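You operate a simulated robot arm through the tools that you are given. There is no shell and no other tool.

The job below is to be done with a simulated two-armed robot. You get a single attempt, and the scene is never put back.

TASK
Load the tread reel of the width that the display shows, and centre it.
Fine: hold the reel to draw its bung, lay the bung on the spare table top; reel on the reel pin, centring dial to its width, feeler lever out.
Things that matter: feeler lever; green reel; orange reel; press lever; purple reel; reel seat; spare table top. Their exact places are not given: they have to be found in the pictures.

The check looks at the end state, three seconds after you hand in, the way a careful person would. Anything else that was tipped, shoved, dropped, spilled or broken makes it a failure.

THE ROBOT
Two 7-joint arms with two-finger parallel grippers on one trunk, on a base that drives. Base frame: it is fixed to the floor where the robot stands at the start and does not move with it; the origin is under the middle of the robot, x ahead of it, y to its left, z up; the surface under the hand at the start is at about z = 800. Units: mm, degrees, N and s.
The left shoulder is at the start at [50, 177, 1143], the right one opposite. With the tool pointing down near the work surface each hand reaches from about 200 to 700 mm from the robot's upright axis, wherever it stands, measured 20 degrees to its own side. Places, roughly: feeler lever [600, 800, 1100]; press lever [400, 1100, 1100]; reel seat [600, 1100, 1000]; spare table top [600, 200, 800]. Payload 3.43 kg a hand.
The tool frame of a hand sits at the grasp point between the pads (the TCP): z along the fingers, y along the line on which they close. The tips reach 34 mm beyond it. Largest opening 128 mm; finger width 24, thickness 12; the body of the gripper, 48 by 130 mm, starts 96 mm behind the TCP.
Orientation is that of the tool frame in the base frame, as [roll, pitch, yaw] about the fixed x, y, z axes, in that order (R = Rz(yaw) Ry(pitch) Rx(roll)). With the fingers straight down and closing along the base's y, the tool's x points along the base's -x, its y along +y and its z along -z.

THE INTERFACE
- The arms move only by the tool play_rows. It takes "left_rows", "right_rows" or both (then of equal length, played together; a hand with none holds still); each is a list of rows, each a list of 2 entries, a list of its own where there are three numbers: the shift along the base's x, y, z in units of 25 mm (1.0 is 25 mm), then the turn, a rotation vector about the base's x, y, z in units of 5 degrees (1.0 is 5 degrees). In form: [[[x, y, z], [wx, wy, wz]], ...]. A call has 1 to 20 rows; each row shifts and turns the commanded pose from where the row before left it. "left_gripper" and "right_gripper" are, for a hand that has rows, the finger opening in mm, from 0 to 128, set as the call begins (left out, the last holds). A call with a number of a shift or a turn outside -1 to 1 is refused whole. Rows are played at 5 a second. More than 50 mm and 8.6 degrees between two rows, or a gripper value outside its range, and nothing of the call is played. Where a pose cannot be reached the arm comes as near as it can. A force on the tool above 40 N (or 10 N above the force at the start of the call, whichever is more), or a blocked arm, ends the call early, and 0.2 s more pass. The fingers move at their own pace (about 108 mm/s each) and stop on an object; they squeeze with about 45 N. The grip force told is the motor's: it shows also when the fingers shut on nothing. Time passes only in rows, and 0.2 s behind the last, so rows that do not move let the fingers close. The reply holds the time, the measured pose of the TCP, the force on the tool along the base axes, the opening and the grip force, in the units named above and with some noise, with the torque about the TCP (base axes, N m) and any sound that the robot's microphone picked up.
- Cameras (640 x 400 px; columns grow to the right, rows downward): "scene" is now at [151.4, 44.3, 1322.5]; the picture's right is [0.47, -0.88, 0.00], its down [-0.37, -0.20, -0.91] and it looks along [0.80, 0.43, -0.42] (base axes); focal length 214 px, centre (320, 200). "left" rides on the left gripper at [76, 11, -160] in its tool frame; the picture's right is [-0.15, 0.99, 0.00], its down [-0.88, -0.13, -0.46] and it looks along [-0.45, -0.07, 0.89] (tool axes); focal length 234 px, centre (320, 200). "right" rides on the right gripper at [76, -11, -160] in its tool frame; the picture's right is [0.15, 0.99, 0.00], its down [-0.88, 0.13, -0.46] and it looks along [-0.45, 0.07, 0.89] (tool axes); focal length 234 px, centre (320, 200).
- capture(camera): a new picture of that camera. It takes no simulated time.
- raise_lower(by): slides the trunk up (or, below 0, down) by that many mm; the arms and the scene camera ride with it, the base frame stays. It gives what a move gives, with no picture.
- drive_base(legs): drives the robot by 1 to 6 legs, each [ahead, turn to the left] in mm and degrees, along the robot's own axes; the way and the turn of a leg run together, so that a leg with both is an arc; at most 1500 mm and 180 degrees a leg. The arms and the cameras ride along, it lands a little off, and it stops where it bumps. It gives what a move gives.
- head_to(pan, tilt): turns the head with the scene camera to pan (to the left, within 80 degrees either way) and tilt (down, from -29 to 69), counted from straight ahead of the robot. It gives what a move gives.
- probe_pixels(camera, pixels): for up to 12 pixels [column, row] of the newest picture of that camera ("zoom" is the newest enlarged one), the place [x, y, z] in the base frame of the surface seen there, good to about 2 mm. It takes no simulated time.
- inspect(camera, box): a new picture of the part [left, top, right, bottom] of that camera's present view, enlarged. It takes no simulated time.
- close_job(): hands the job in; it is judged then, once.

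Unless the task says otherwise, let go and move clear before handing in.

The tools are called after "Call:" by a JSON object that holds its "method" and its "body". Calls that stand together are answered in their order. play_rows: Moves the arms, as the interface text tells. Its arguments: {"type":"object","properties":{"left_rows":{"type":"array"},"left_gripper":{"type":"number"},"right_rows":{"type":"array"},"right_gripper":{"type":"number"}},"required":[]} The other tools are called the same way: raise_lower (by) slides the trunk up or down; drive_base (legs) drives the base; head_to (pan, tilt) turns the head that bears the scene camera; capture (camera) takes a picture; probe_pixels (camera, pixels) gives the place of the surface under pixels of a picture; inspect (camera, box) takes an enlarged picture of a part of a camera's view; close_job () hands the job in.

At the start:

```text
clock: 0.0
left_ee_pos: [193.4, 236.9, 1306.6]
left_tool_rot: [-180.0, -0.1, -180.0]
left_force: [0.2, -0.7, -0.6]
left_ft_torque: [-0.01, -0.06, 0.0]
left_opening: 128.1
left_grip_force: 0.2
right_ee_pos: [305.2, 14.2, 1289.2]
right_tool_rot: [-180.0, 0.0, 180.0]
right_force: [1.6, -0.6, -0.5]
right_ft_torque: [0.02, -0.03, 0.01]
right_opening: 127.9
right_grip_force: 0.1
trunk travel left (down, up): [-314.0, 87.0]
robot x, y, heading: [-2.0, -0.6, 0.2]
head pan, tilt: [27.9, 24.8]
```

scene: 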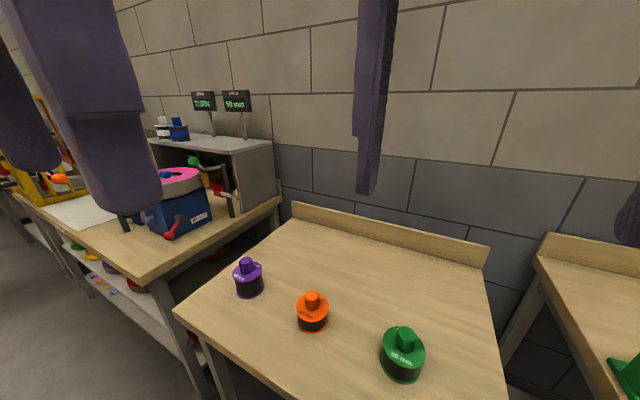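
right: 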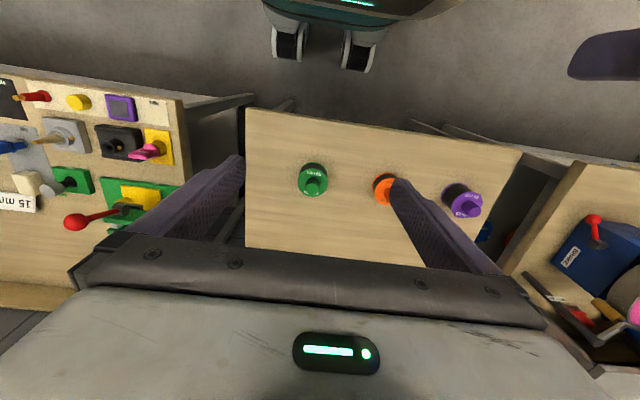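
left: 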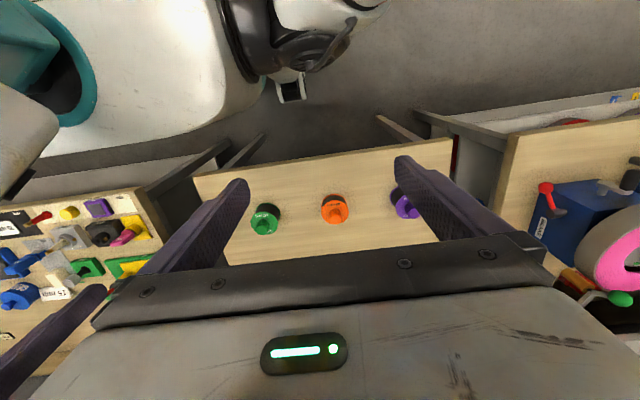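

The scene picture shows a display around pixel (237,102) reading something like "50 mm" and three reels at (248,278), (312,312), (402,355). I'll enlarge the display, the reels and the machine to read them.

Call:
{"method": "inspect", "body": {"camera": "scene", "box": [180, 80, 260, 130]}}

Call:
{"method": "inspect", "body": {"camera": "scene", "box": [220, 240, 440, 390]}}

Call:
{"method": "inspect", "body": {"camera": "scene", "box": [100, 110, 290, 250]}}

```text
8.00 times, centred on (220, 105) of scene
```

zoom: 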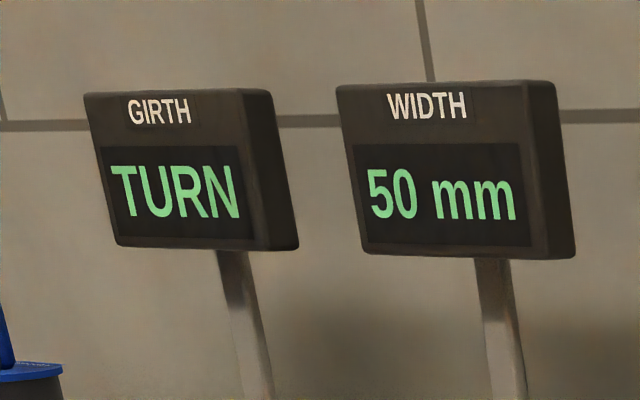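

```text
2.67 times, centred on (330, 315) of scene
```

zoom: 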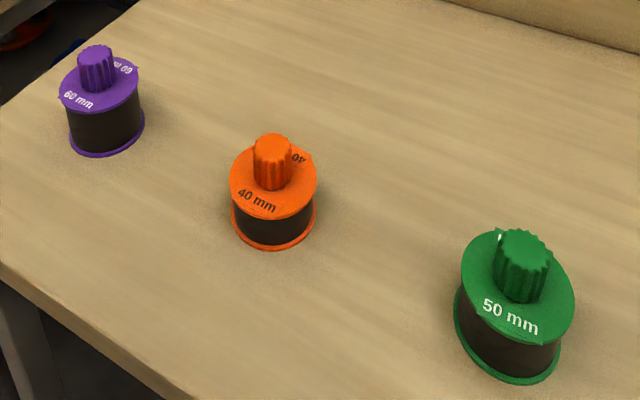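

```text
2.86 times, centred on (195, 180) of scene
```

zoom: 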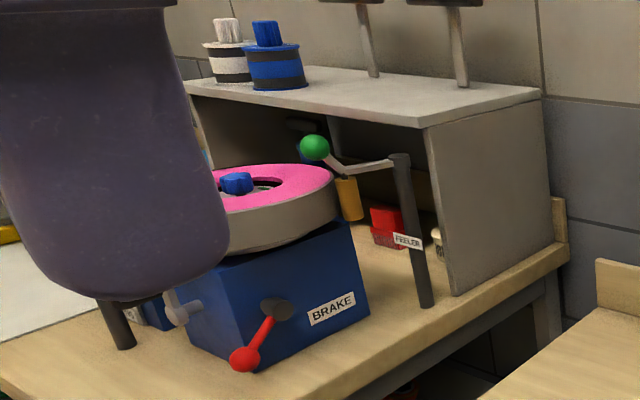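

The display reads WIDTH 50 mm, so the green reel (zoom pixel 510,318, labelled 50 mm) is the one. Next I'll turn the head left to see the machine with the reel seat, dial and feeler lever.

Call:
{"method": "head_to", "body": {"pan": 65, "tilt": 20}}

Call:
{"method": "capture", "body": {"camera": "scene"}}

```text
clock: 1.0
left_ee_pos: [192.1, 237.2, 1305.9]
left_tool_rot: [180.0, 0.0, 180.0]
left_force: [0.2, -0.1, 1.5]
left_ft_torque: [0.01, 0.01, -0.04]
left_opening: 127.7
left_grip_force: 0.1
right_ee_pos: [305.2, 14.8, 1290.5]
right_tool_rot: [180.0, -0.1, 180.0]
right_force: [-0.1, 0.1, 0.0]
right_ft_torque: [-0.01, 0.03, 0.01]
right_opening: 128.0
right_grip_force: 0.1
trunk travel left (down, up): [-314.0, 87.0]
robot x, y, heading: [-0.6, 2.3, -0.0]
head pan, tilt: [65.0, 20.0]
```

```text
taken
```

scene: 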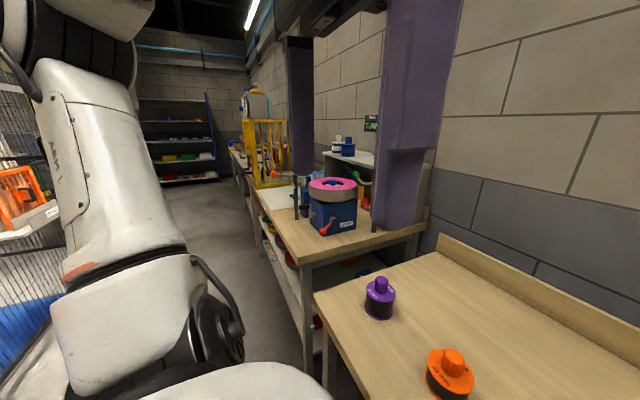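

The left arm blocks much of the view; the machine is at (335,205). First I'll locate the reels precisely: look ahead toward the reel table.

Call:
{"method": "head_to", "body": {"pan": 5, "tilt": 35}}

Call:
{"method": "capture", "body": {"camera": "scene"}}

Call:
{"method": "capture", "body": {"camera": "right"}}

```text
clock: 2.3
left_ee_pos: [192.7, 237.0, 1306.8]
left_tool_rot: [-179.9, 0.0, -180.0]
left_force: [-0.1, 0.6, 0.3]
left_ft_torque: [0.05, 0.02, -0.02]
left_opening: 128.2
left_grip_force: 0.1
right_ee_pos: [306.3, 12.7, 1289.3]
right_tool_rot: [179.9, -0.1, -179.7]
right_force: [22.7, -55.3, -20.9]
right_ft_torque: [9.91, 2.1, 5.25]
right_opening: 128.0
right_grip_force: 0.0
trunk travel left (down, up): [-314.0, 87.0]
robot x, y, heading: [2.2, 0.0, -0.0]
head pan, tilt: [5.0, 35.0]
```

```text
taken
```

scene: 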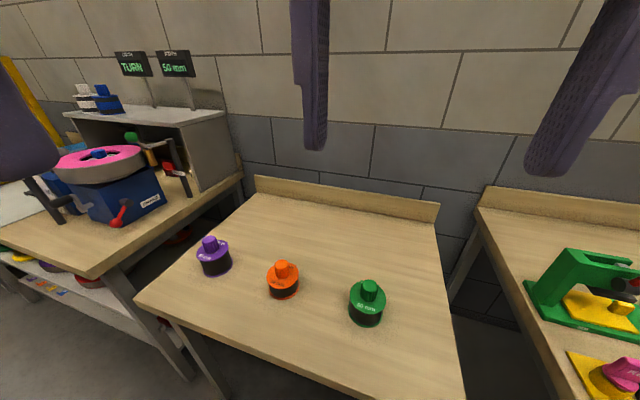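

```text
taken
```

right: 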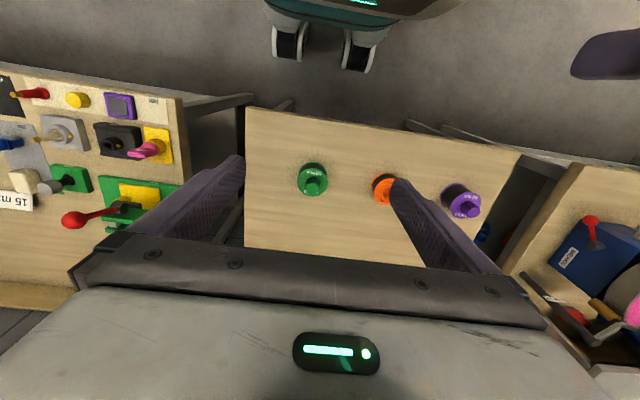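

The right tool now reads about 60 N of force, perhaps touched by the head; I'll check while probing the reels: green at (367,303), orange at (283,280), purple at (214,256).

Call:
{"method": "probe_pixels", "body": {"camera": "scene", "pixels": [[370, 286], [367, 307], [354, 301], [381, 301], [366, 320], [283, 265], [210, 241], [300, 320], [420, 300], [200, 280], [330, 225], [240, 222]]}}

Call:
{"method": "inspect", "body": {"camera": "scene", "box": [327, 265, 407, 335]}}

Call:
{"method": "inspect", "body": {"camera": "right", "box": [272, 150, 352, 210]}}

Call:
{"method": "inspect", "body": {"camera": "scene", "box": [0, 70, 260, 240]}}

```text
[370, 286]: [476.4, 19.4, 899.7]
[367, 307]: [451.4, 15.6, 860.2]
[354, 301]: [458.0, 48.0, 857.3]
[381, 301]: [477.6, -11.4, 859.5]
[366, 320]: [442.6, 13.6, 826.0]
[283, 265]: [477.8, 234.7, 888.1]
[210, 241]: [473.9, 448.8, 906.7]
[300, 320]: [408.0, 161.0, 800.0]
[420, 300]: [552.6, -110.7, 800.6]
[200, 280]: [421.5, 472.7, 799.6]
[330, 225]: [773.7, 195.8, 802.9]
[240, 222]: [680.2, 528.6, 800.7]
```

```text
5.71 times, centred on (367, 300) of scene
```

zoom: 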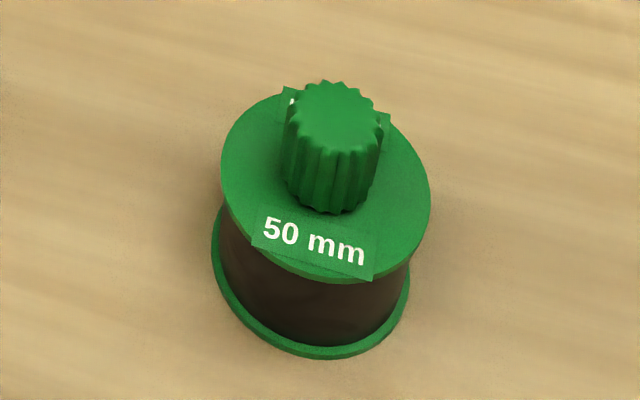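

```text
6.67 times, centred on (312, 180) of right
```

zoom: 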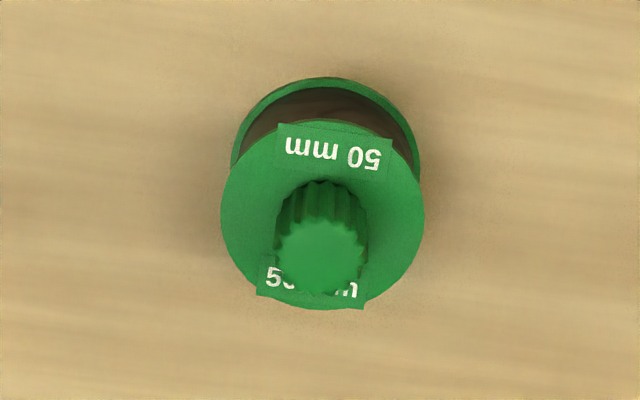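

```text
2.35 times, centred on (130, 155) of scene
```

zoom: 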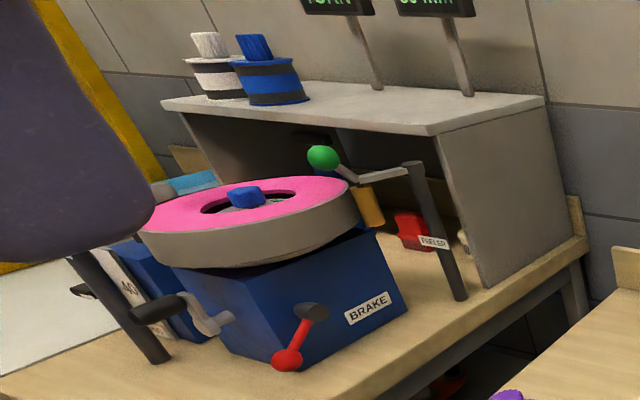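

The green reel's axis is near (476,18), top face z≈860, knob top ≈900, table at z≈800. I'll play a resting row to check whether the odd force on the right tool persists.

Call:
{"method": "play_rows", "body": {"right_rows": [[[0, 0, 0], [0, 0, 0]]]}}

```text
clock: 2.7
left_ee_pos: [192.2, 236.5, 1306.8]
left_tool_rot: [-179.9, 0.0, -180.0]
left_force: [-0.2, 0.0, 0.4]
left_ft_torque: [0.02, 0.01, 0.03]
left_opening: 127.9
left_grip_force: 0.1
right_ee_pos: [306.3, 11.8, 1289.7]
right_tool_rot: [179.6, -0.1, -179.5]
right_force: [28.5, -55.1, -16.4]
right_ft_torque: [9.9, 3.45, 5.24]
right_opening: 127.9
right_grip_force: 0.1
trunk travel left (down, up): [-314.0, 87.0]
robot x, y, heading: [-0.6, -0.2, -0.2]
head pan, tilt: [5.0, 35.0]
```

The force persists (28,-55,-16), so the head is pressing on the right gripper; I'll move the right hand along +x and -y, away from the head.

Call:
{"method": "play_rows", "body": {"right_rows": [[[0.5, -1, 0], [0, 0, 0]], [[0.5, -1, 0], [0, 0, 0]], [[0.5, -1, 0], [0, 0, 0]], [[0.5, -1, 0], [0, 0, 0]], [[0.5, -1, 0], [0, 0, 0]]]}}

```text
clock: 3.9
left_ee_pos: [192.1, 236.0, 1308.0]
left_tool_rot: [180.0, 0.1, -180.0]
left_force: [-0.3, 0.6, 0.3]
left_ft_torque: [0.02, 0.02, -0.02]
left_opening: 128.3
left_grip_force: 0.1
right_ee_pos: [367.9, -112.2, 1290.5]
right_tool_rot: [-180.0, -0.1, -180.0]
right_force: [-0.2, -0.4, -0.5]
right_ft_torque: [0.01, 0.01, -0.01]
right_opening: 128.0
right_grip_force: 0.0
trunk travel left (down, up): [-314.0, 87.0]
robot x, y, heading: [-0.3, 0.4, -0.1]
head pan, tilt: [5.0, 35.0]
```

The hand is free now (force near zero). I'll move the left hand toward the machine to look at it with its camera and unblock the scene camera.

Call:
{"method": "play_rows", "body": {"left_rows": [[[0.4, 1, 0], [0, 0, 0]], [[0.4, 1, 0], [0, 0, 0]], [[0.4, 1, 0], [0, 0, 0]], [[0.4, 1, 0], [0, 0, 0]], [[0.4, 1, 0], [0, 0, 0]], [[0.4, 1, 0], [0, 0, 0]], [[0.4, 1, 0], [0, 0, 0]], [[0.4, 1, 0], [0, 0, 0]], [[0.4, 1, 0], [0, 0, 0]], [[0.4, 1, 0], [0, 0, 0]], [[0.4, 1, 0], [0, 0, 0]], [[0.4, 1, 0], [0, 0, 0]]]}}

Call:
{"method": "capture", "body": {"camera": "left"}}

Call:
{"method": "capture", "body": {"camera": "scene"}}

```text
clock: 6.5
left_ee_pos: [319.5, 469.0, 1237.2]
left_tool_rot: [180.0, 0.1, -179.8]
left_force: [0.0, 0.1, 0.0]
left_ft_torque: [-0.01, 0.0, 0.0]
left_opening: 128.0
left_grip_force: 0.0
left hand out of reach, approached as far as the arm can: row 7, 8, 9, 10, 11, 12
right_ee_pos: [368.0, -109.1, 1290.7]
right_tool_rot: [180.0, -0.1, 180.0]
right_force: [-0.4, 0.2, -0.6]
right_ft_torque: [-0.02, -0.03, 0.05]
right_opening: 127.7
right_grip_force: 0.1
trunk travel left (down, up): [-314.0, 87.0]
robot x, y, heading: [0.1, -3.5, -0.1]
head pan, tilt: [5.0, 35.0]
```

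```text
taken
```

left: 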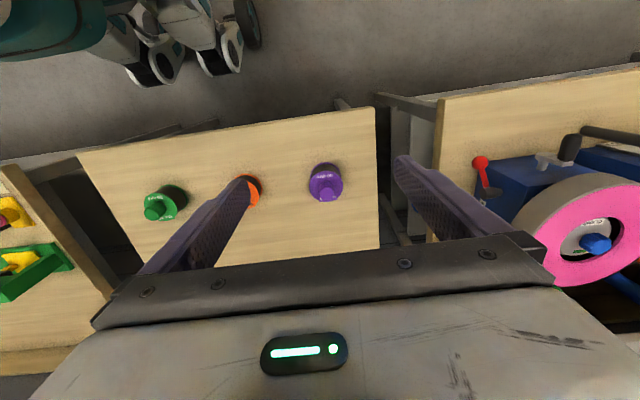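

```text
taken
```

scene: 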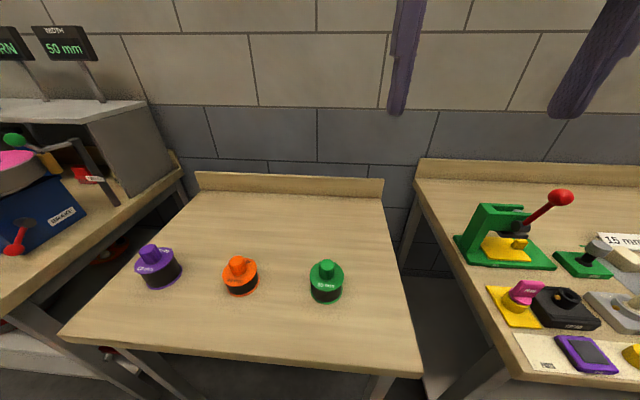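

The left camera shows the drum (pink) at (595,240) only partly; I need to go closer. I'll retract the left hand, then drive left to stand in front of the machine bench.

Call:
{"method": "play_rows", "body": {"left_rows": [[[-0.2, -1, 0.3], [0, 0, 0]], [[-0.2, -1, 0.3], [0, 0, 0]], [[-0.2, -1, 0.3], [0, 0, 0]], [[-0.2, -1, 0.3], [0, 0, 0]], [[-0.2, -1, 0.3], [0, 0, 0]], [[-0.2, -1, 0.3], [0, 0, 0]], [[-0.2, -1, 0.3], [0, 0, 0]], [[-0.2, -1, 0.3], [0, 0, 0]], [[-0.2, -0.5, 0.3], [0, 0, 0]]]}}

Call:
{"method": "drive_base", "body": {"legs": [[0, 90], [700, 0]]}}

Call:
{"method": "head_to", "body": {"pan": -60, "tilt": 25}}

Call:
{"method": "capture", "body": {"camera": "scene"}}

```text
clock: 8.5
left_ee_pos: [274.2, 254.7, 1307.1]
left_tool_rot: [180.0, 0.0, -180.0]
left_force: [0.6, -0.5, -0.3]
left_ft_torque: [0.03, 0.0, 0.0]
left_opening: 128.2
left_grip_force: 0.0
right_ee_pos: [367.9, -111.7, 1291.6]
right_tool_rot: [180.0, 0.0, 179.9]
right_force: [-0.1, -0.5, -0.1]
right_ft_torque: [-0.03, -0.05, 0.03]
right_opening: 128.3
right_grip_force: 0.0
trunk travel left (down, up): [-314.0, 87.0]
robot x, y, heading: [-1.4, 0.2, 0.0]
head pan, tilt: [5.0, 35.0]
```

```text
clock: 16.3
left_ee_pos: [-279.4, 977.4, 1306.6]
left_tool_rot: [180.0, -0.1, -88.6]
left_force: [0.5, -0.3, -0.9]
left_ft_torque: [-0.04, -0.01, 0.01]
left_opening: 127.7
left_grip_force: 0.1
right_ee_pos: [83.7, 1079.7, 1290.4]
right_tool_rot: [-180.0, -0.1, -88.5]
right_force: [0.3, -1.0, 0.4]
right_ft_torque: [0.0, 0.0, 0.01]
right_opening: 127.9
right_grip_force: 0.1
trunk travel left (down, up): [-314.0, 87.0]
robot x, y, heading: [-16.5, 712.5, 91.4]
head pan, tilt: [5.0, 35.0]
```

```text
clock: 17.7
left_ee_pos: [-280.0, 976.3, 1306.1]
left_tool_rot: [180.0, -0.1, -88.6]
left_force: [-0.3, -0.1, -0.5]
left_ft_torque: [-0.03, 0.02, -0.01]
left_opening: 127.9
left_grip_force: 0.1
right_ee_pos: [82.6, 1080.7, 1290.5]
right_tool_rot: [-180.0, 0.0, -88.6]
right_force: [-0.5, 0.1, -0.5]
right_ft_torque: [0.0, 0.02, -0.02]
right_opening: 128.0
right_grip_force: 0.1
trunk travel left (down, up): [-314.0, 87.0]
robot x, y, heading: [-17.1, 710.0, 91.6]
head pan, tilt: [-60.0, 25.0]
```

```text
taken
```

scene: 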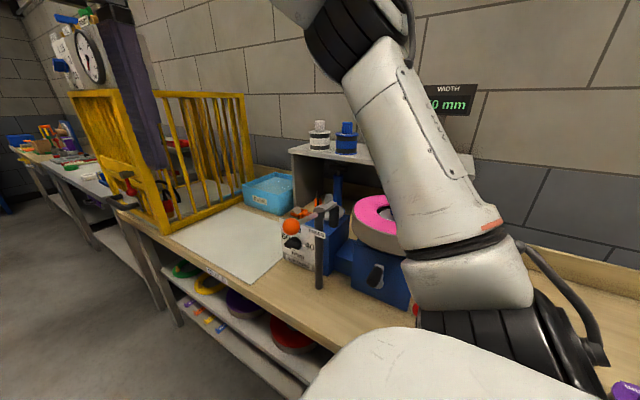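

Now I see a labelled white dial face at (297,247) and a lever with an orange ball at (290,226). I'll turn to face the bench and look again.

Call:
{"method": "drive_base", "body": {"legs": [[130, 0], [0, -91.5]]}}

Call:
{"method": "head_to", "body": {"pan": 8, "tilt": 32}}

Call:
{"method": "capture", "body": {"camera": "scene"}}

Call:
{"method": "capture", "body": {"camera": "left"}}

Call:
{"method": "capture", "body": {"camera": "right"}}

```text
clock: 22.8
left_ee_pos: [251.0, 1098.0, 1306.2]
left_tool_rot: [180.0, 0.0, -179.8]
left_force: [-0.2, -0.9, -0.4]
left_ft_torque: [0.0, -0.02, 0.03]
left_opening: 128.0
left_grip_force: 0.1
right_ee_pos: [345.8, 730.7, 1291.6]
right_tool_rot: [180.0, 0.0, -179.7]
right_force: [0.4, -1.0, 0.6]
right_ft_torque: [-0.01, -0.01, -0.02]
right_opening: 128.0
right_grip_force: 0.0
trunk travel left (down, up): [-314.0, 87.0]
robot x, y, heading: [-24.6, 840.6, 0.4]
head pan, tilt: [-60.0, 25.0]
```

```text
clock: 24.2
left_ee_pos: [251.7, 1097.3, 1306.0]
left_tool_rot: [180.0, 0.0, -179.8]
left_force: [0.2, 0.0, -0.3]
left_ft_torque: [0.01, 0.0, 0.01]
left_opening: 127.9
left_grip_force: 0.1
right_ee_pos: [346.7, 730.4, 1291.3]
right_tool_rot: [179.9, 0.0, -179.7]
right_force: [-0.3, 0.6, 0.0]
right_ft_torque: [0.04, -0.03, -0.03]
right_opening: 127.9
right_grip_force: 0.1
trunk travel left (down, up): [-314.0, 87.0]
robot x, y, heading: [-18.7, 840.1, 0.3]
head pan, tilt: [8.0, 32.0]
```

```text
taken
```

scene: 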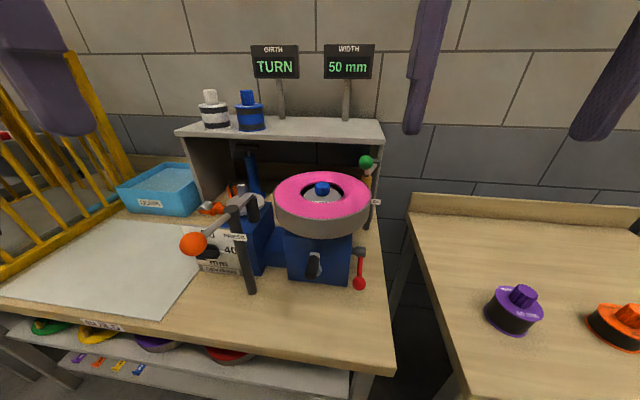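

```text
taken
```

left: 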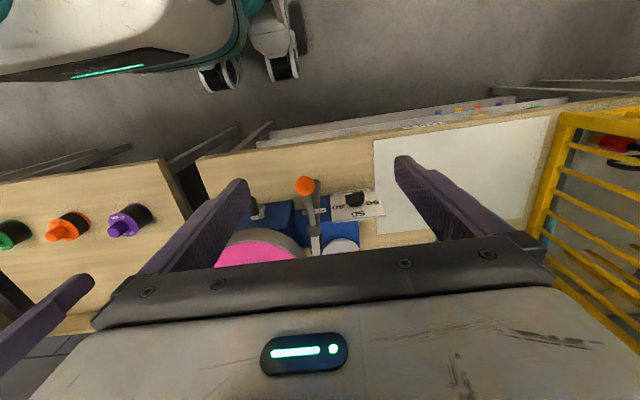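

```text
taken
```

right: 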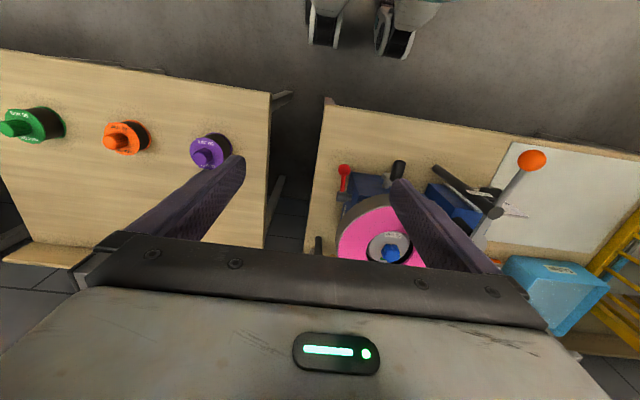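

The machine is now in full view around (300,230). I'll enlarge it to see dial, pin, levers.

Call:
{"method": "inspect", "body": {"camera": "scene", "box": [170, 140, 400, 310]}}

Call:
{"method": "inspect", "body": {"camera": "scene", "box": [180, 170, 280, 290]}}

Call:
{"method": "inspect", "body": {"camera": "scene", "box": [270, 140, 400, 230]}}

Call:
{"method": "inspect", "body": {"camera": "right", "box": [320, 140, 560, 280]}}

Call:
{"method": "inspect", "body": {"camera": "left", "box": [210, 160, 400, 270]}}

```text
2.35 times, centred on (285, 225) of scene
```

zoom: 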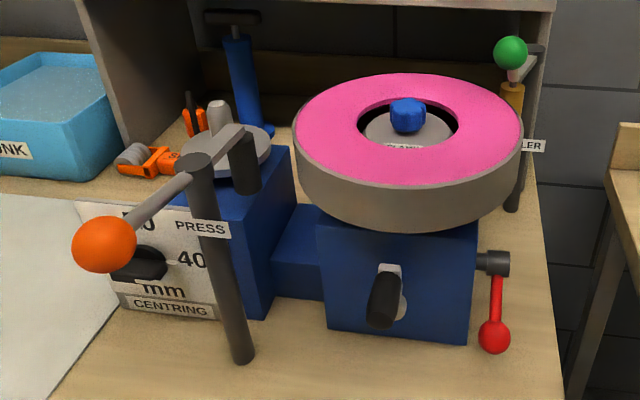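

```text
3.33 times, centred on (230, 230) of scene
```

zoom: 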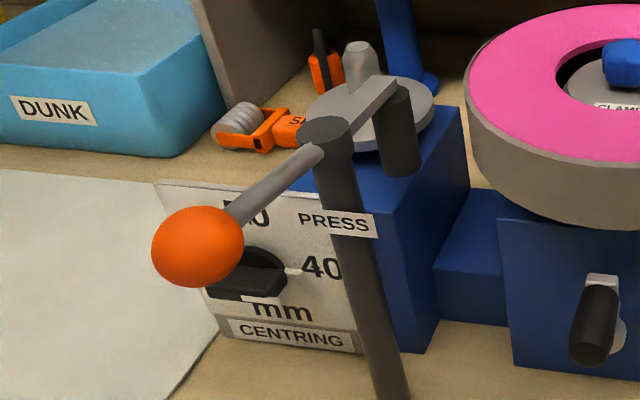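

```text
4.44 times, centred on (335, 185) of scene
```

zoom: 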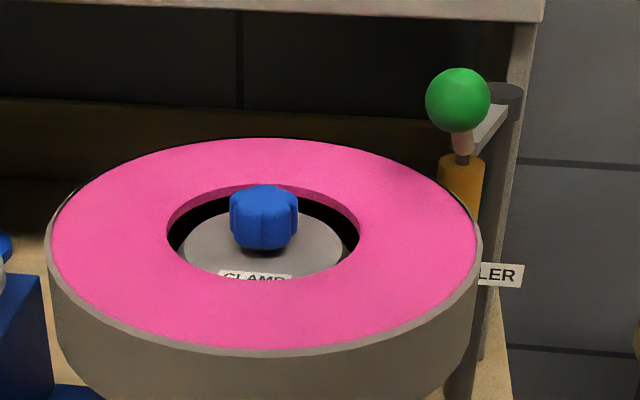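

```text
2.67 times, centred on (440, 210) of right
```

zoom: 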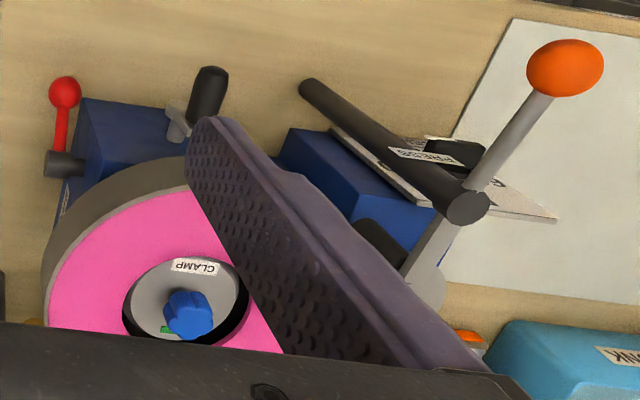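

```text
3.37 times, centred on (305, 215) of left
```

zoom: 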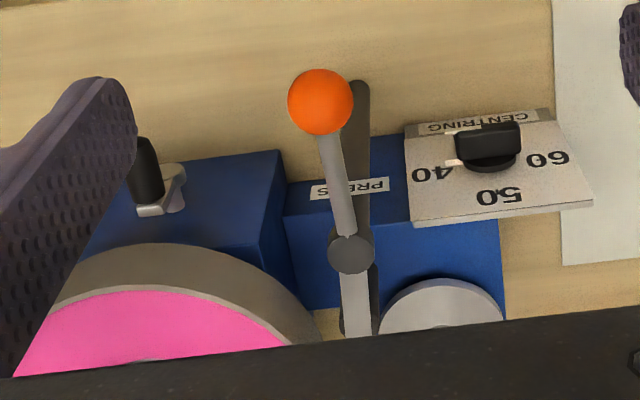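

The dial (black bar knob, white pointer at 40) sits on a tilted plate marked 40/50/60, and the reel seat is a grey disc with a pin at about zoom (217,125). I'll probe coordinates of these parts.

Call:
{"method": "capture", "body": {"camera": "scene"}}

Call:
{"method": "probe_pixels", "body": {"camera": "scene", "pixels": [[248, 187], [248, 198], [237, 208], [262, 205], [265, 190], [249, 204], [193, 244], [228, 223], [234, 211], [240, 235], [248, 290], [258, 207]]}}

Call:
{"method": "inspect", "body": {"camera": "scene", "box": [215, 170, 275, 220]}}

Call:
{"method": "probe_pixels", "body": {"camera": "zoom", "pixels": [[340, 160], [340, 200], [340, 240], [240, 310], [420, 300], [420, 200], [520, 220], [300, 330], [390, 360], [150, 270], [370, 170], [400, 250]]}}

```text
taken
```

scene: 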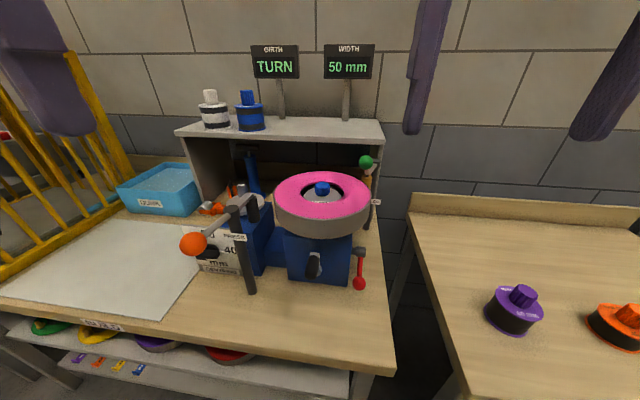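

```text
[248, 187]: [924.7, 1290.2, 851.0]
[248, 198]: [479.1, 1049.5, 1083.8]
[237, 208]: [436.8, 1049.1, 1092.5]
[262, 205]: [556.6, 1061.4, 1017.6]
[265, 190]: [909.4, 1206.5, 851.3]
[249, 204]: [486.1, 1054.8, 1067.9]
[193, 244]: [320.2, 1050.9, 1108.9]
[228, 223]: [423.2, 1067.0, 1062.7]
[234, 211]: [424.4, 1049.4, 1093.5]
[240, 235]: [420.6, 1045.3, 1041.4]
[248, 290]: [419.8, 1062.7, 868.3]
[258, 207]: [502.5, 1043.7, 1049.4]
```

```text
8.00 times, centred on (245, 195) of scene
```

zoom: 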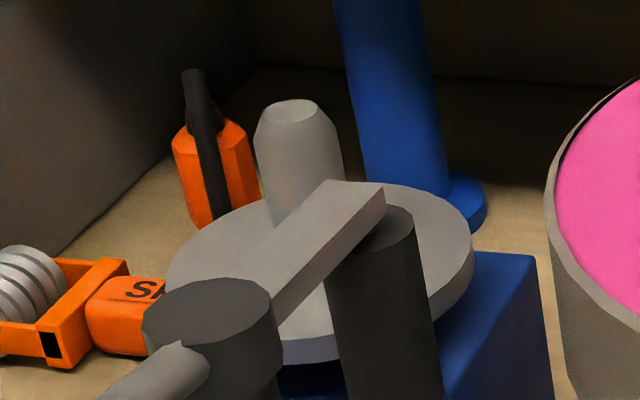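

```text
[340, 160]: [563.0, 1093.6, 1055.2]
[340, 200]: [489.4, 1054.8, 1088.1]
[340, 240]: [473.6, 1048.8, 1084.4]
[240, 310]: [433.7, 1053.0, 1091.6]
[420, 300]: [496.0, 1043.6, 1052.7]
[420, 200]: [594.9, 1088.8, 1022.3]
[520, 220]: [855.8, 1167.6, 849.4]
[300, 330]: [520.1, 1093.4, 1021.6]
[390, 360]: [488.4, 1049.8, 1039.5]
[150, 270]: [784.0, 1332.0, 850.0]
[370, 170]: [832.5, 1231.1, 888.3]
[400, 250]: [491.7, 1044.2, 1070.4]
```

Seat disc top is z≈1022, pin near (560,1095), press post at (430,1050) with its foot near (497,1050). Now probe the drum, feeler, dial and brake.

Call:
{"method": "inspect", "body": {"camera": "scene", "box": [335, 145, 395, 235]}}

Call:
{"method": "probe_pixels", "body": {"camera": "scene", "pixels": [[366, 162], [375, 165], [367, 178], [368, 185], [320, 176], [321, 189], [355, 200], [288, 195], [340, 228], [372, 225], [368, 172], [321, 185]]}}

Call:
{"method": "inspect", "body": {"camera": "scene", "box": [185, 220, 260, 290]}}

Call:
{"method": "probe_pixels", "body": {"camera": "zoom", "pixels": [[200, 190], [240, 220], [160, 240], [330, 230], [380, 380], [200, 400], [110, 60], [260, 260], [200, 270], [120, 110], [400, 300], [300, 330]]}}

```text
4.44 times, centred on (365, 190) of scene
```

zoom: 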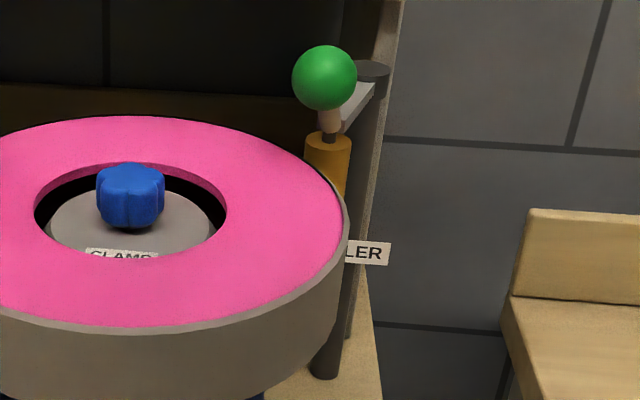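

```text
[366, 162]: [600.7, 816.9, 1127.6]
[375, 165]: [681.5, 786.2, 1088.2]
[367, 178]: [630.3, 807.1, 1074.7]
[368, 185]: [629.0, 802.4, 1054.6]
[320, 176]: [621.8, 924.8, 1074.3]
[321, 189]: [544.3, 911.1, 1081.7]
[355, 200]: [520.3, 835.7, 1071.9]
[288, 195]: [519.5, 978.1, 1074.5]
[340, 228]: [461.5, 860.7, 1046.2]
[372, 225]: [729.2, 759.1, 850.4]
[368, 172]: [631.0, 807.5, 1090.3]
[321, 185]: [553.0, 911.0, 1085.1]
```

```text
5.71 times, centred on (222, 255) of scene
```

zoom: 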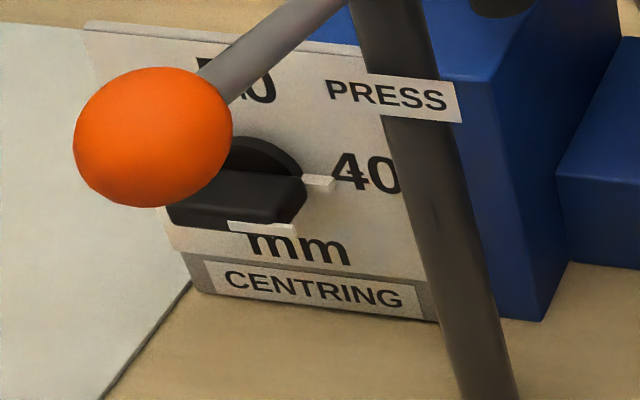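

```text
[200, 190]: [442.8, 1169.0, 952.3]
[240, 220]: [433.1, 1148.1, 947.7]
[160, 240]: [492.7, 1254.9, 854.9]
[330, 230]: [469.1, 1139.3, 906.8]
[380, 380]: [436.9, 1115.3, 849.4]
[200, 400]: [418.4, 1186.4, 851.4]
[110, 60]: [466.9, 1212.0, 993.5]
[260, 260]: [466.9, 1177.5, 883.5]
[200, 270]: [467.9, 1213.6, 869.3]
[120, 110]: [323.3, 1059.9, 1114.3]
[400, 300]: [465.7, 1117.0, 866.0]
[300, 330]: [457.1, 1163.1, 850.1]
```

Feeler geometry suggests it is touching the drum (yellow cylinder near (635,805), drum rim radius ≈115 about (565,911)). I'll back off and lower the trunk to get a level view of the dial and seat.

Call:
{"method": "drive_base", "body": {"legs": [[-150, 0]]}}

Call:
{"method": "raise_lower", "body": {"by": -200}}

Call:
{"method": "head_to", "body": {"pan": 25, "tilt": 15}}

Call:
{"method": "capture", "body": {"camera": "scene"}}

```text
clock: 25.6
left_ee_pos: [102.1, 1096.9, 1306.7]
left_tool_rot: [-180.0, 0.0, -179.9]
left_force: [0.0, -0.2, 0.6]
left_ft_torque: [0.0, -0.05, -0.03]
left_opening: 127.9
left_grip_force: 0.0
right_ee_pos: [196.3, 731.1, 1289.7]
right_tool_rot: [180.0, 0.1, -179.6]
right_force: [0.2, 0.1, -0.1]
right_ft_torque: [0.01, -0.06, 0.0]
right_opening: 128.1
right_grip_force: 0.1
trunk travel left (down, up): [-314.0, 87.0]
robot x, y, heading: [-171.9, 840.1, 0.1]
head pan, tilt: [8.0, 32.0]
```

```text
clock: 27.8
left_ee_pos: [102.0, 1096.8, 1106.0]
left_tool_rot: [179.9, 0.1, -179.9]
left_force: [-0.1, 0.3, -0.3]
left_ft_torque: [0.0, -0.01, 0.01]
left_opening: 128.0
left_grip_force: 0.0
right_ee_pos: [196.8, 729.9, 1091.2]
right_tool_rot: [-180.0, 0.0, -179.7]
right_force: [1.0, -0.3, -0.6]
right_ft_torque: [-0.01, 0.0, -0.01]
right_opening: 128.0
right_grip_force: 0.1
trunk travel left (down, up): [-114.0, 287.0]
robot x, y, heading: [-168.7, 839.7, 0.2]
head pan, tilt: [8.0, 32.0]
```

```text
clock: 28.6
left_ee_pos: [101.8, 1097.0, 1107.3]
left_tool_rot: [180.0, 0.1, -179.8]
left_force: [-0.5, 1.0, 0.2]
left_ft_torque: [0.01, 0.0, 0.05]
left_opening: 128.2
left_grip_force: 0.1
right_ee_pos: [196.7, 731.3, 1090.7]
right_tool_rot: [179.9, 0.0, -179.8]
right_force: [-0.6, 0.4, 0.1]
right_ft_torque: [0.01, -0.04, 0.02]
right_opening: 127.7
right_grip_force: 0.1
trunk travel left (down, up): [-114.0, 287.0]
robot x, y, heading: [-169.2, 839.1, 0.5]
head pan, tilt: [25.0, 15.0]
```

```text
taken
```

scene: 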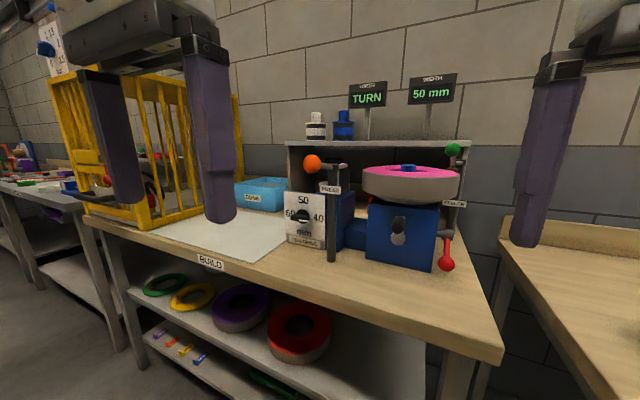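

The dial plate is now fully visible at (303,218) with 60 left, 50 top, 40 right. I'll enlarge it, the pin and the feeler.

Call:
{"method": "inspect", "body": {"camera": "scene", "box": [276, 180, 340, 250]}}

Call:
{"method": "probe_pixels", "body": {"camera": "zoom", "pixels": [[270, 220], [240, 220], [300, 220], [270, 200], [270, 240], [340, 220], [200, 140], [350, 120], [180, 350], [300, 300], [260, 110], [270, 212]]}}

Call:
{"method": "inspect", "body": {"camera": "scene", "box": [295, 145, 375, 205]}}

Call:
{"method": "inspect", "body": {"camera": "scene", "box": [420, 130, 480, 280]}}

```text
5.71 times, centred on (308, 215) of scene
```

zoom: 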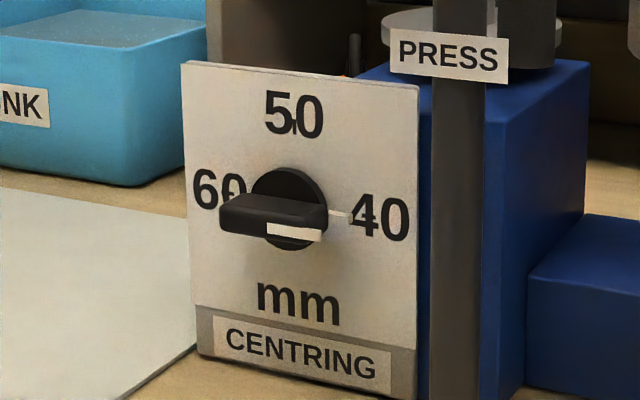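

```text
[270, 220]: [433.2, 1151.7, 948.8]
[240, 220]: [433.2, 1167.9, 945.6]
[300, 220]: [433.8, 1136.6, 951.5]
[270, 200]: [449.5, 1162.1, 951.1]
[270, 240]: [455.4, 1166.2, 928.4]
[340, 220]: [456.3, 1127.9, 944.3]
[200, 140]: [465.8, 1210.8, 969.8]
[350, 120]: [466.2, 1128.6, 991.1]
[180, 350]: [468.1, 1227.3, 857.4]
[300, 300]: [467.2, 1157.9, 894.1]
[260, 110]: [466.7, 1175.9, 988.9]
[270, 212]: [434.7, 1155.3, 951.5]
```

```text
6.67 times, centred on (335, 175) of scene
```

zoom: 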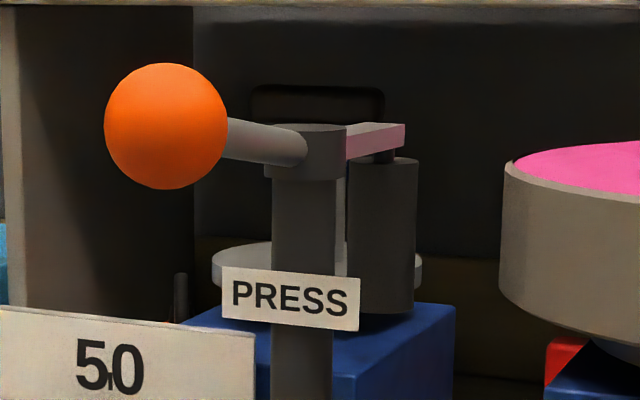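

```text
2.67 times, centred on (450, 205) of scene
```

zoom: 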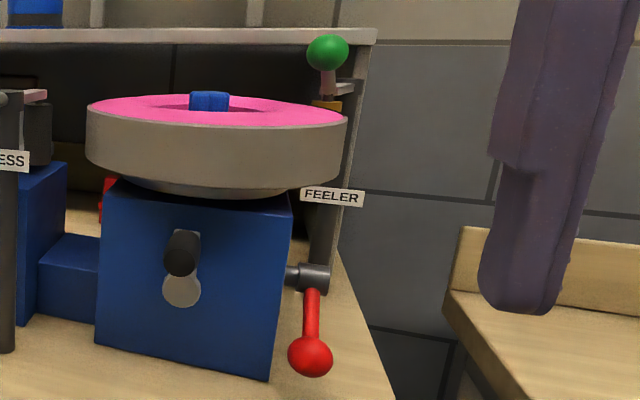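

The bar knob points right at 40 (bar y 1124–1178, z≈946, front at x≈433); ticks mark 50 at the top. I'll probe the bench edge and the seat, then plan the approach with the left hand horizontal.

Call:
{"method": "capture", "body": {"camera": "scene"}}

Call:
{"method": "probe_pixels", "body": {"camera": "scene", "pixels": [[230, 258], [210, 263], [280, 283], [380, 330], [285, 268], [325, 240], [397, 230], [350, 260], [447, 262], [312, 163], [337, 175], [300, 300]]}}

Call:
{"method": "capture", "body": {"camera": "left"}}

```text
taken
```

scene: 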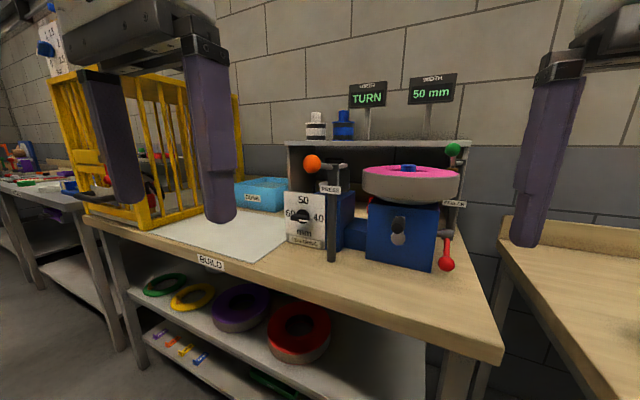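

```text
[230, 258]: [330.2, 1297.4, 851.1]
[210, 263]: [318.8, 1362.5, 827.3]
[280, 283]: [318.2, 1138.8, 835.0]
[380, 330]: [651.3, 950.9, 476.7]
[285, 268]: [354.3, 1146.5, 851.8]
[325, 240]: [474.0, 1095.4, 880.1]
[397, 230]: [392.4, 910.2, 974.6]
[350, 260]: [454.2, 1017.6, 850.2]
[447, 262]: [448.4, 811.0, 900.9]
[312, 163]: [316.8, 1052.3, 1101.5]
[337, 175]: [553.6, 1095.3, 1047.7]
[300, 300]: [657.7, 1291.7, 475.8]
```

```text
taken
```

left: 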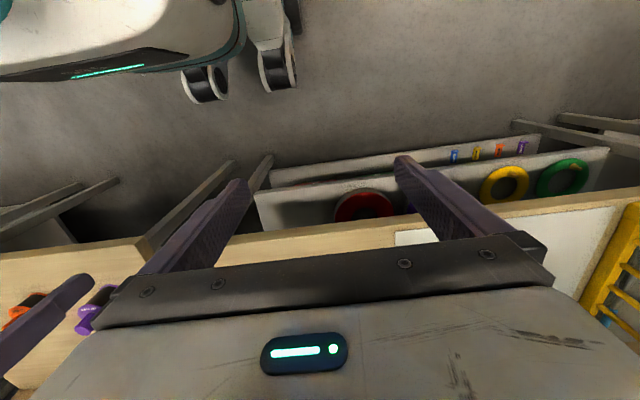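

Bench front edge is at x≈320, so a horizontal hand has room. I'll pitch the left hand to point forward (+x) while moving it in front of the dial, clear of the orange ball at about (335,1055,1100).

Call:
{"method": "play_rows", "body": {"left_rows": [[[0.33, 0.16, -0.23], [0, -1, 0]], [[0.33, 0.16, -0.23], [0, -1, 0]], [[0.33, 0.16, -0.23], [0, -1, 0]], [[0.33, 0.16, -0.23], [0, -1, 0]], [[0.33, 0.16, -0.23], [0, -1, 0]], [[0.33, 0.16, -0.23], [0, -1, 0]], [[0.33, 0.16, -0.23], [0, -1, 0]], [[0.33, 0.16, -0.23], [0, -1, 0]], [[0.33, 0.16, -0.23], [0, -1, 0]], [[0.33, 0.16, -0.23], [0, -1, 0]], [[0.33, 0.16, -0.23], [0, -1, 0]], [[0.33, 0.16, -0.23], [0, -1, 0]], [[0.33, 0.16, -0.23], [0, -1, 0]], [[0.33, 0.16, -0.23], [0, -1, 0]], [[0.33, 0.16, -0.23], [0, -1, 0]], [[0.33, 0.16, -0.23], [0, -1, 0]], [[0.33, 0.16, -0.23], [0, -1, 0]], [[0.33, 0.16, -0.23], [0, -1, 0]]]}}

```text
clock: 32.4
left_ee_pos: [287.3, 1192.0, 1040.3]
left_tool_rot: [-81.0, 89.8, -81.1]
left_force: [0.1, 0.6, 0.2]
left_ft_torque: [-0.01, 0.02, 0.02]
left_opening: 127.9
left_grip_force: 0.0
left hand out of reach, approached as far as the arm can: row 14, 15, 16, 17, 18
right_ee_pos: [197.4, 730.5, 1090.3]
right_tool_rot: [179.9, 0.1, -179.7]
right_force: [0.1, -0.6, 1.1]
right_ft_torque: [-0.03, 0.01, -0.02]
right_opening: 127.8
right_grip_force: 0.1
trunk travel left (down, up): [-114.0, 287.0]
robot x, y, heading: [-169.0, 838.8, 0.4]
head pan, tilt: [25.0, 15.0]
```

The hand is horizontal at (287,1192,1040), slightly short of the commanded place as the arm was folded. I'll roll it 90° about +x so the fingers close vertically, moving ahead of the dial.

Call:
{"method": "play_rows", "body": {"left_rows": [[[0.26, -0.04, -0.12], [1, 0, 0]], [[0.26, -0.04, -0.12], [1, 0, 0]], [[0.26, -0.04, -0.12], [1, 0, 0]], [[0.26, -0.04, -0.12], [1, 0, 0]], [[0.26, -0.04, -0.12], [1, 0, 0]], [[0.26, -0.04, -0.12], [1, 0, 0]], [[0.26, -0.04, -0.12], [1, 0, 0]], [[0.26, -0.04, -0.12], [1, 0, 0]], [[0.26, -0.04, -0.12], [1, 0, 0]]], "left_gripper": 60}}

Call:
{"method": "capture", "body": {"camera": "scene"}}

```text
clock: 34.4
left_ee_pos: [345.9, 1184.2, 1013.7]
left_tool_rot: [90.0, 45.2, 89.9]
left_force: [0.3, -0.6, -1.4]
left_ft_torque: [-0.05, 0.0, 0.0]
left_opening: 60.2
left_grip_force: 0.0
right_ee_pos: [197.2, 729.1, 1090.1]
right_tool_rot: [-180.0, 0.0, -179.8]
right_force: [-0.6, 0.3, -0.4]
right_ft_torque: [-0.04, -0.02, 0.01]
right_opening: 128.1
right_grip_force: 0.0
trunk travel left (down, up): [-114.0, 287.0]
robot x, y, heading: [-171.0, 838.7, 0.3]
head pan, tilt: [25.0, 15.0]
```

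```text
taken
```

scene: 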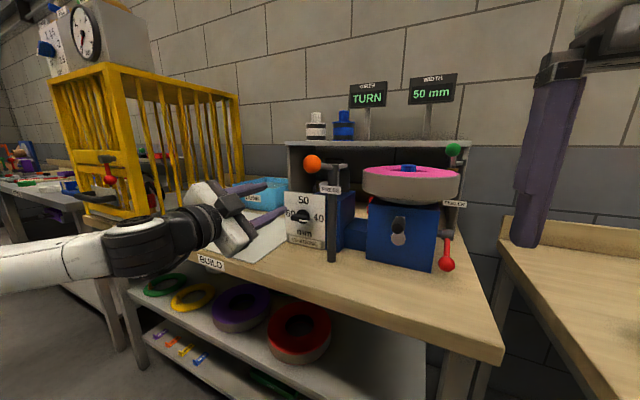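

The roll is at 45° and poses now track: (346,1184,1014). I'll finish the roll and come to the pre-grasp at (360,1151,946).

Call:
{"method": "play_rows", "body": {"left_rows": [[[0.06, -0.147, -0.3], [1, 0, 0]], [[0.06, -0.147, -0.3], [1, 0, 0]], [[0.06, -0.147, -0.3], [1, 0, 0]], [[0.06, -0.147, -0.3], [1, 0, 0]], [[0.06, -0.147, -0.3], [1, 0, 0]], [[0.06, -0.147, -0.3], [1, 0, 0]], [[0.06, -0.147, -0.3], [1, 0, 0]], [[0.06, -0.147, -0.3], [1, 0, 0]], [[0.06, -0.147, -0.3], [1, 0, 0]]], "left_gripper": 60}}

Call:
{"method": "capture", "body": {"camera": "left"}}

Call:
{"method": "inspect", "body": {"camera": "scene", "box": [230, 150, 370, 270]}}

```text
clock: 36.4
left_ee_pos: [341.8, 1025.6, 989.8]
left_tool_rot: [91.7, 1.7, 91.0]
left_force: [0.2, -0.6, 0.4]
left_ft_torque: [-0.01, 0.0, 0.03]
left_opening: 60.0
left_grip_force: 0.1
left hand out of reach, approached as far as the arm can: row 3, 4, 5, 6, 7, 8, 9
right_ee_pos: [198.0, 729.0, 1089.8]
right_tool_rot: [180.0, 0.1, -179.7]
right_force: [0.0, 0.5, 0.0]
right_ft_torque: [0.05, 0.03, 0.02]
right_opening: 128.1
right_grip_force: 0.0
trunk travel left (down, up): [-114.0, 287.0]
robot x, y, heading: [-174.4, 839.0, 0.6]
head pan, tilt: [25.0, 15.0]
```

```text
taken
```

left: 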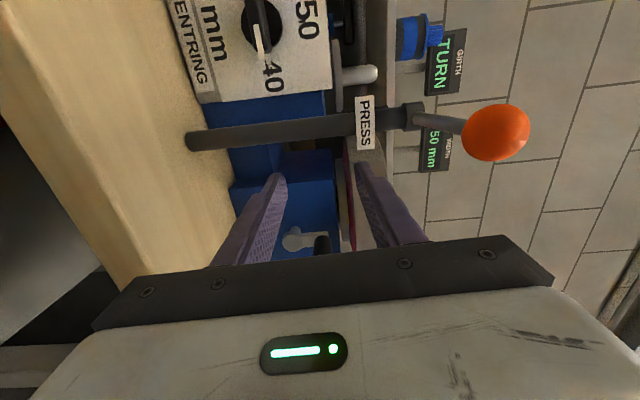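

```text
3.33 times, centred on (300, 210) of scene
```

zoom: 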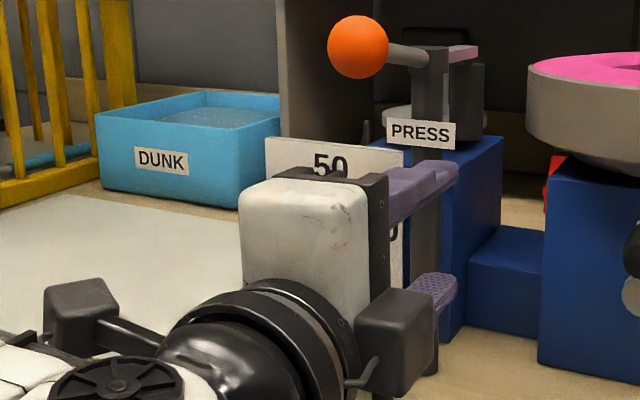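

The arm couldn't keep position with this roll and drifted to (342,1026,990), still clear of the press post (force ≈0). I'll back off, return to the left, and unroll to test whether the opposite roll is reachable.

Call:
{"method": "play_rows", "body": {"left_rows": [[[-0.8, 0.3, 0], [-1, 0, 0]], [[-0.8, 0.6, 0], [-1, 0, 0]], [[0, 1, 0], [-1, 0, 0]], [[0, 1, 0], [-1, 0, 0]], [[0, 1, 0], [-1, 0, 0]], [[0, 1, 0], [-1, 0, 0]], [[0.2, 1, 0], [-1, 0, 0]], [[0.2, 0.5, 0], [-1, 0, 0]], [[0.2, 0, 0], [-1, 0, 0]], [[0.2, 0, 0], [-1, 0, 0]], [[0.2, 0, 0], [-1, 0, 0]], [[0.2, 0, 0], [-1, 0, 0]], [[0.2, 0, 0], [-1, 0, 0]], [[0.2, 0, 0], [-1, 0, 0]], [[0, 0, 0], [-1, 0, 0]], [[0, 0, 0], [-1, 0, 0]], [[0, 0, 0], [-1, 0, 0]], [[0, 0, 0], [-1, 0, 0]]]}}

```text
clock: 40.1
left_ee_pos: [374.0, 1180.4, 999.1]
left_tool_rot: [-113.0, 89.6, -113.0]
left_force: [0.9, 0.1, 0.1]
left_ft_torque: [-0.03, 0.0, 0.01]
left_opening: 60.2
left_grip_force: 0.1
left hand out of reach, approached as far as the arm can: row 1, 2, 3
right_ee_pos: [197.0, 731.1, 1091.3]
right_tool_rot: [-180.0, 0.0, -179.9]
right_force: [-0.7, -0.3, 0.8]
right_ft_torque: [0.0, 0.0, -0.03]
right_opening: 128.1
right_grip_force: 0.1
trunk travel left (down, up): [-114.0, 287.0]
robot x, y, heading: [-168.1, 837.2, 0.1]
head pan, tilt: [25.0, 15.0]
```

Now at natural roll (374,1180,999). I'll back off slightly and test rolling the other way.

Call:
{"method": "play_rows", "body": {"left_rows": [[[-0.5, -0.1, -0.2], [-1, 0, 0]], [[-0.5, -0.1, -0.2], [-1, 0, 0]], [[0, -0.1, -0.2], [-1, 0, 0]], [[0, -0.1, -0.2], [-1, 0, 0]], [[0, -0.1, -0.2], [-1, 0, 0]], [[0, -0.1, -0.2], [-1, 0, 0]], [[0, -0.1, -0.2], [-1, 0, 0]], [[0, -0.1, -0.2], [-1, 0, 0]], [[0, -0.1, -0.2], [-1, 0, 0]], [[0, -0.1, -0.2], [-1, 0, 0]], [[0, 0, 0], [-1, 0, 0]], [[0, 0, 0], [-1, 0, 0]], [[0, 0, 0], [-1, 0, 0]], [[0, 0, 0], [-1, 0, 0]], [[0, 0, 0], [-1, 0, 0]], [[0, 0, 0], [-1, 0, 0]], [[0, 0, 0], [-1, 0, 0]], [[0, 0, 0], [-1, 0, 0]]]}}

```text
clock: 44.0
left_ee_pos: [337.4, 1165.4, 993.0]
left_tool_rot: [-90.2, -0.4, -90.0]
left_force: [0.0, 0.9, -0.4]
left_ft_torque: [0.0, 0.01, -0.01]
left_opening: 60.1
left_grip_force: 0.0
left hand out of reach, approached as far as the arm can: row 2, 3, 4, 5, 6, 7, 8, 9, 10
right_ee_pos: [196.4, 730.2, 1090.8]
right_tool_rot: [180.0, 0.1, -179.8]
right_force: [-0.3, 0.7, -0.5]
right_ft_torque: [0.0, 0.04, 0.03]
right_opening: 128.0
right_grip_force: 0.0
trunk travel left (down, up): [-114.0, 287.0]
robot x, y, heading: [-173.5, 836.6, 0.2]
head pan, tilt: [25.0, 15.0]
```

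The −90° roll is reachable but z stuck near 993, so a lower trunk should help. I'll raise the hand a bit, then lower the trunk 100 mm.

Call:
{"method": "play_rows", "body": {"left_rows": [[[-0.5, 0.2, 1], [0, 0, 0]], [[-0.5, 0.2, 1], [0, 0, 0]], [[0, 0, 1], [0, 0, 0]]]}}

Call:
{"method": "raise_lower", "body": {"by": -105}}

```text
clock: 44.8
left_ee_pos: [311.7, 1175.5, 1067.6]
left_tool_rot: [-90.0, -0.3, -90.0]
left_force: [-0.2, 0.2, -0.3]
left_ft_torque: [0.01, 0.0, -0.03]
left_opening: 59.9
left_grip_force: 0.0
right_ee_pos: [197.7, 730.2, 1091.0]
right_tool_rot: [179.9, 0.0, -179.7]
right_force: [-0.3, 1.0, 0.4]
right_ft_torque: [-0.01, 0.01, 0.02]
right_opening: 127.9
right_grip_force: 0.2
trunk travel left (down, up): [-114.0, 287.0]
robot x, y, heading: [-170.7, 840.9, 0.1]
head pan, tilt: [25.0, 15.0]
```

```text
clock: 46.1
left_ee_pos: [313.2, 1175.2, 962.4]
left_tool_rot: [-90.0, -0.2, -90.0]
left_force: [-0.2, -0.6, 0.5]
left_ft_torque: [0.0, 0.0, -0.01]
left_opening: 60.0
left_grip_force: 0.2
right_ee_pos: [196.4, 729.8, 987.2]
right_tool_rot: [180.0, 0.0, -179.7]
right_force: [0.3, -0.2, -0.1]
right_ft_torque: [0.02, -0.01, -0.02]
right_opening: 128.0
right_grip_force: 0.1
trunk travel left (down, up): [-9.0, 392.0]
robot x, y, heading: [-170.5, 838.2, 0.4]
head pan, tilt: [25.0, 15.0]
```

Now at (313,1175,962) with the fingers closing vertically. I'll test in free space whether a further −90° roll is reachable from here.

Call:
{"method": "play_rows", "body": {"left_rows": [[[0, 0, 0], [-1, 0, 0]], [[0, 0, 0], [-1, 0, 0]], [[0, 0, 0], [-1, 0, 0]], [[0, 0, 0], [-1, 0, 0]], [[0, 0, 0], [-1, 0, 0]], [[0, 0, 0], [-1, 0, 0]], [[0, 0, 0], [-1, 0, 0]], [[0, 0, 0], [-1, 0, 0]], [[0, 0, 0], [-1, 0, 0]], [[0, 0, 0], [-1, 0, 0]], [[0, 0, 0], [-1, 0, 0]], [[0, 0, 0], [-1, 0, 0]], [[0, 0, 0], [-1, 0, 0]], [[0, 0, 0], [-1, 0, 0]], [[0, 0, 0], [-1, 0, 0]], [[0, 0, 0], [-1, 0, 0]], [[0, 0, 0], [-1, 0, 0]], [[0, 0, 0], [-1, 0, 0]]]}}

```text
clock: 49.9
left_ee_pos: [312.8, 1174.7, 961.3]
left_tool_rot: [92.8, -89.6, 87.3]
left_force: [-0.4, 0.7, -0.7]
left_ft_torque: [0.01, -0.01, 0.04]
left_opening: 60.0
left_grip_force: 0.0
right_ee_pos: [197.2, 729.7, 984.8]
right_tool_rot: [-179.9, 0.0, -179.8]
right_force: [0.4, 0.0, 0.7]
right_ft_torque: [0.0, 0.02, 0.02]
right_opening: 128.0
right_grip_force: 0.0
trunk travel left (down, up): [-9.0, 392.0]
robot x, y, heading: [-171.2, 836.6, 0.3]
head pan, tilt: [25.0, 15.0]
```

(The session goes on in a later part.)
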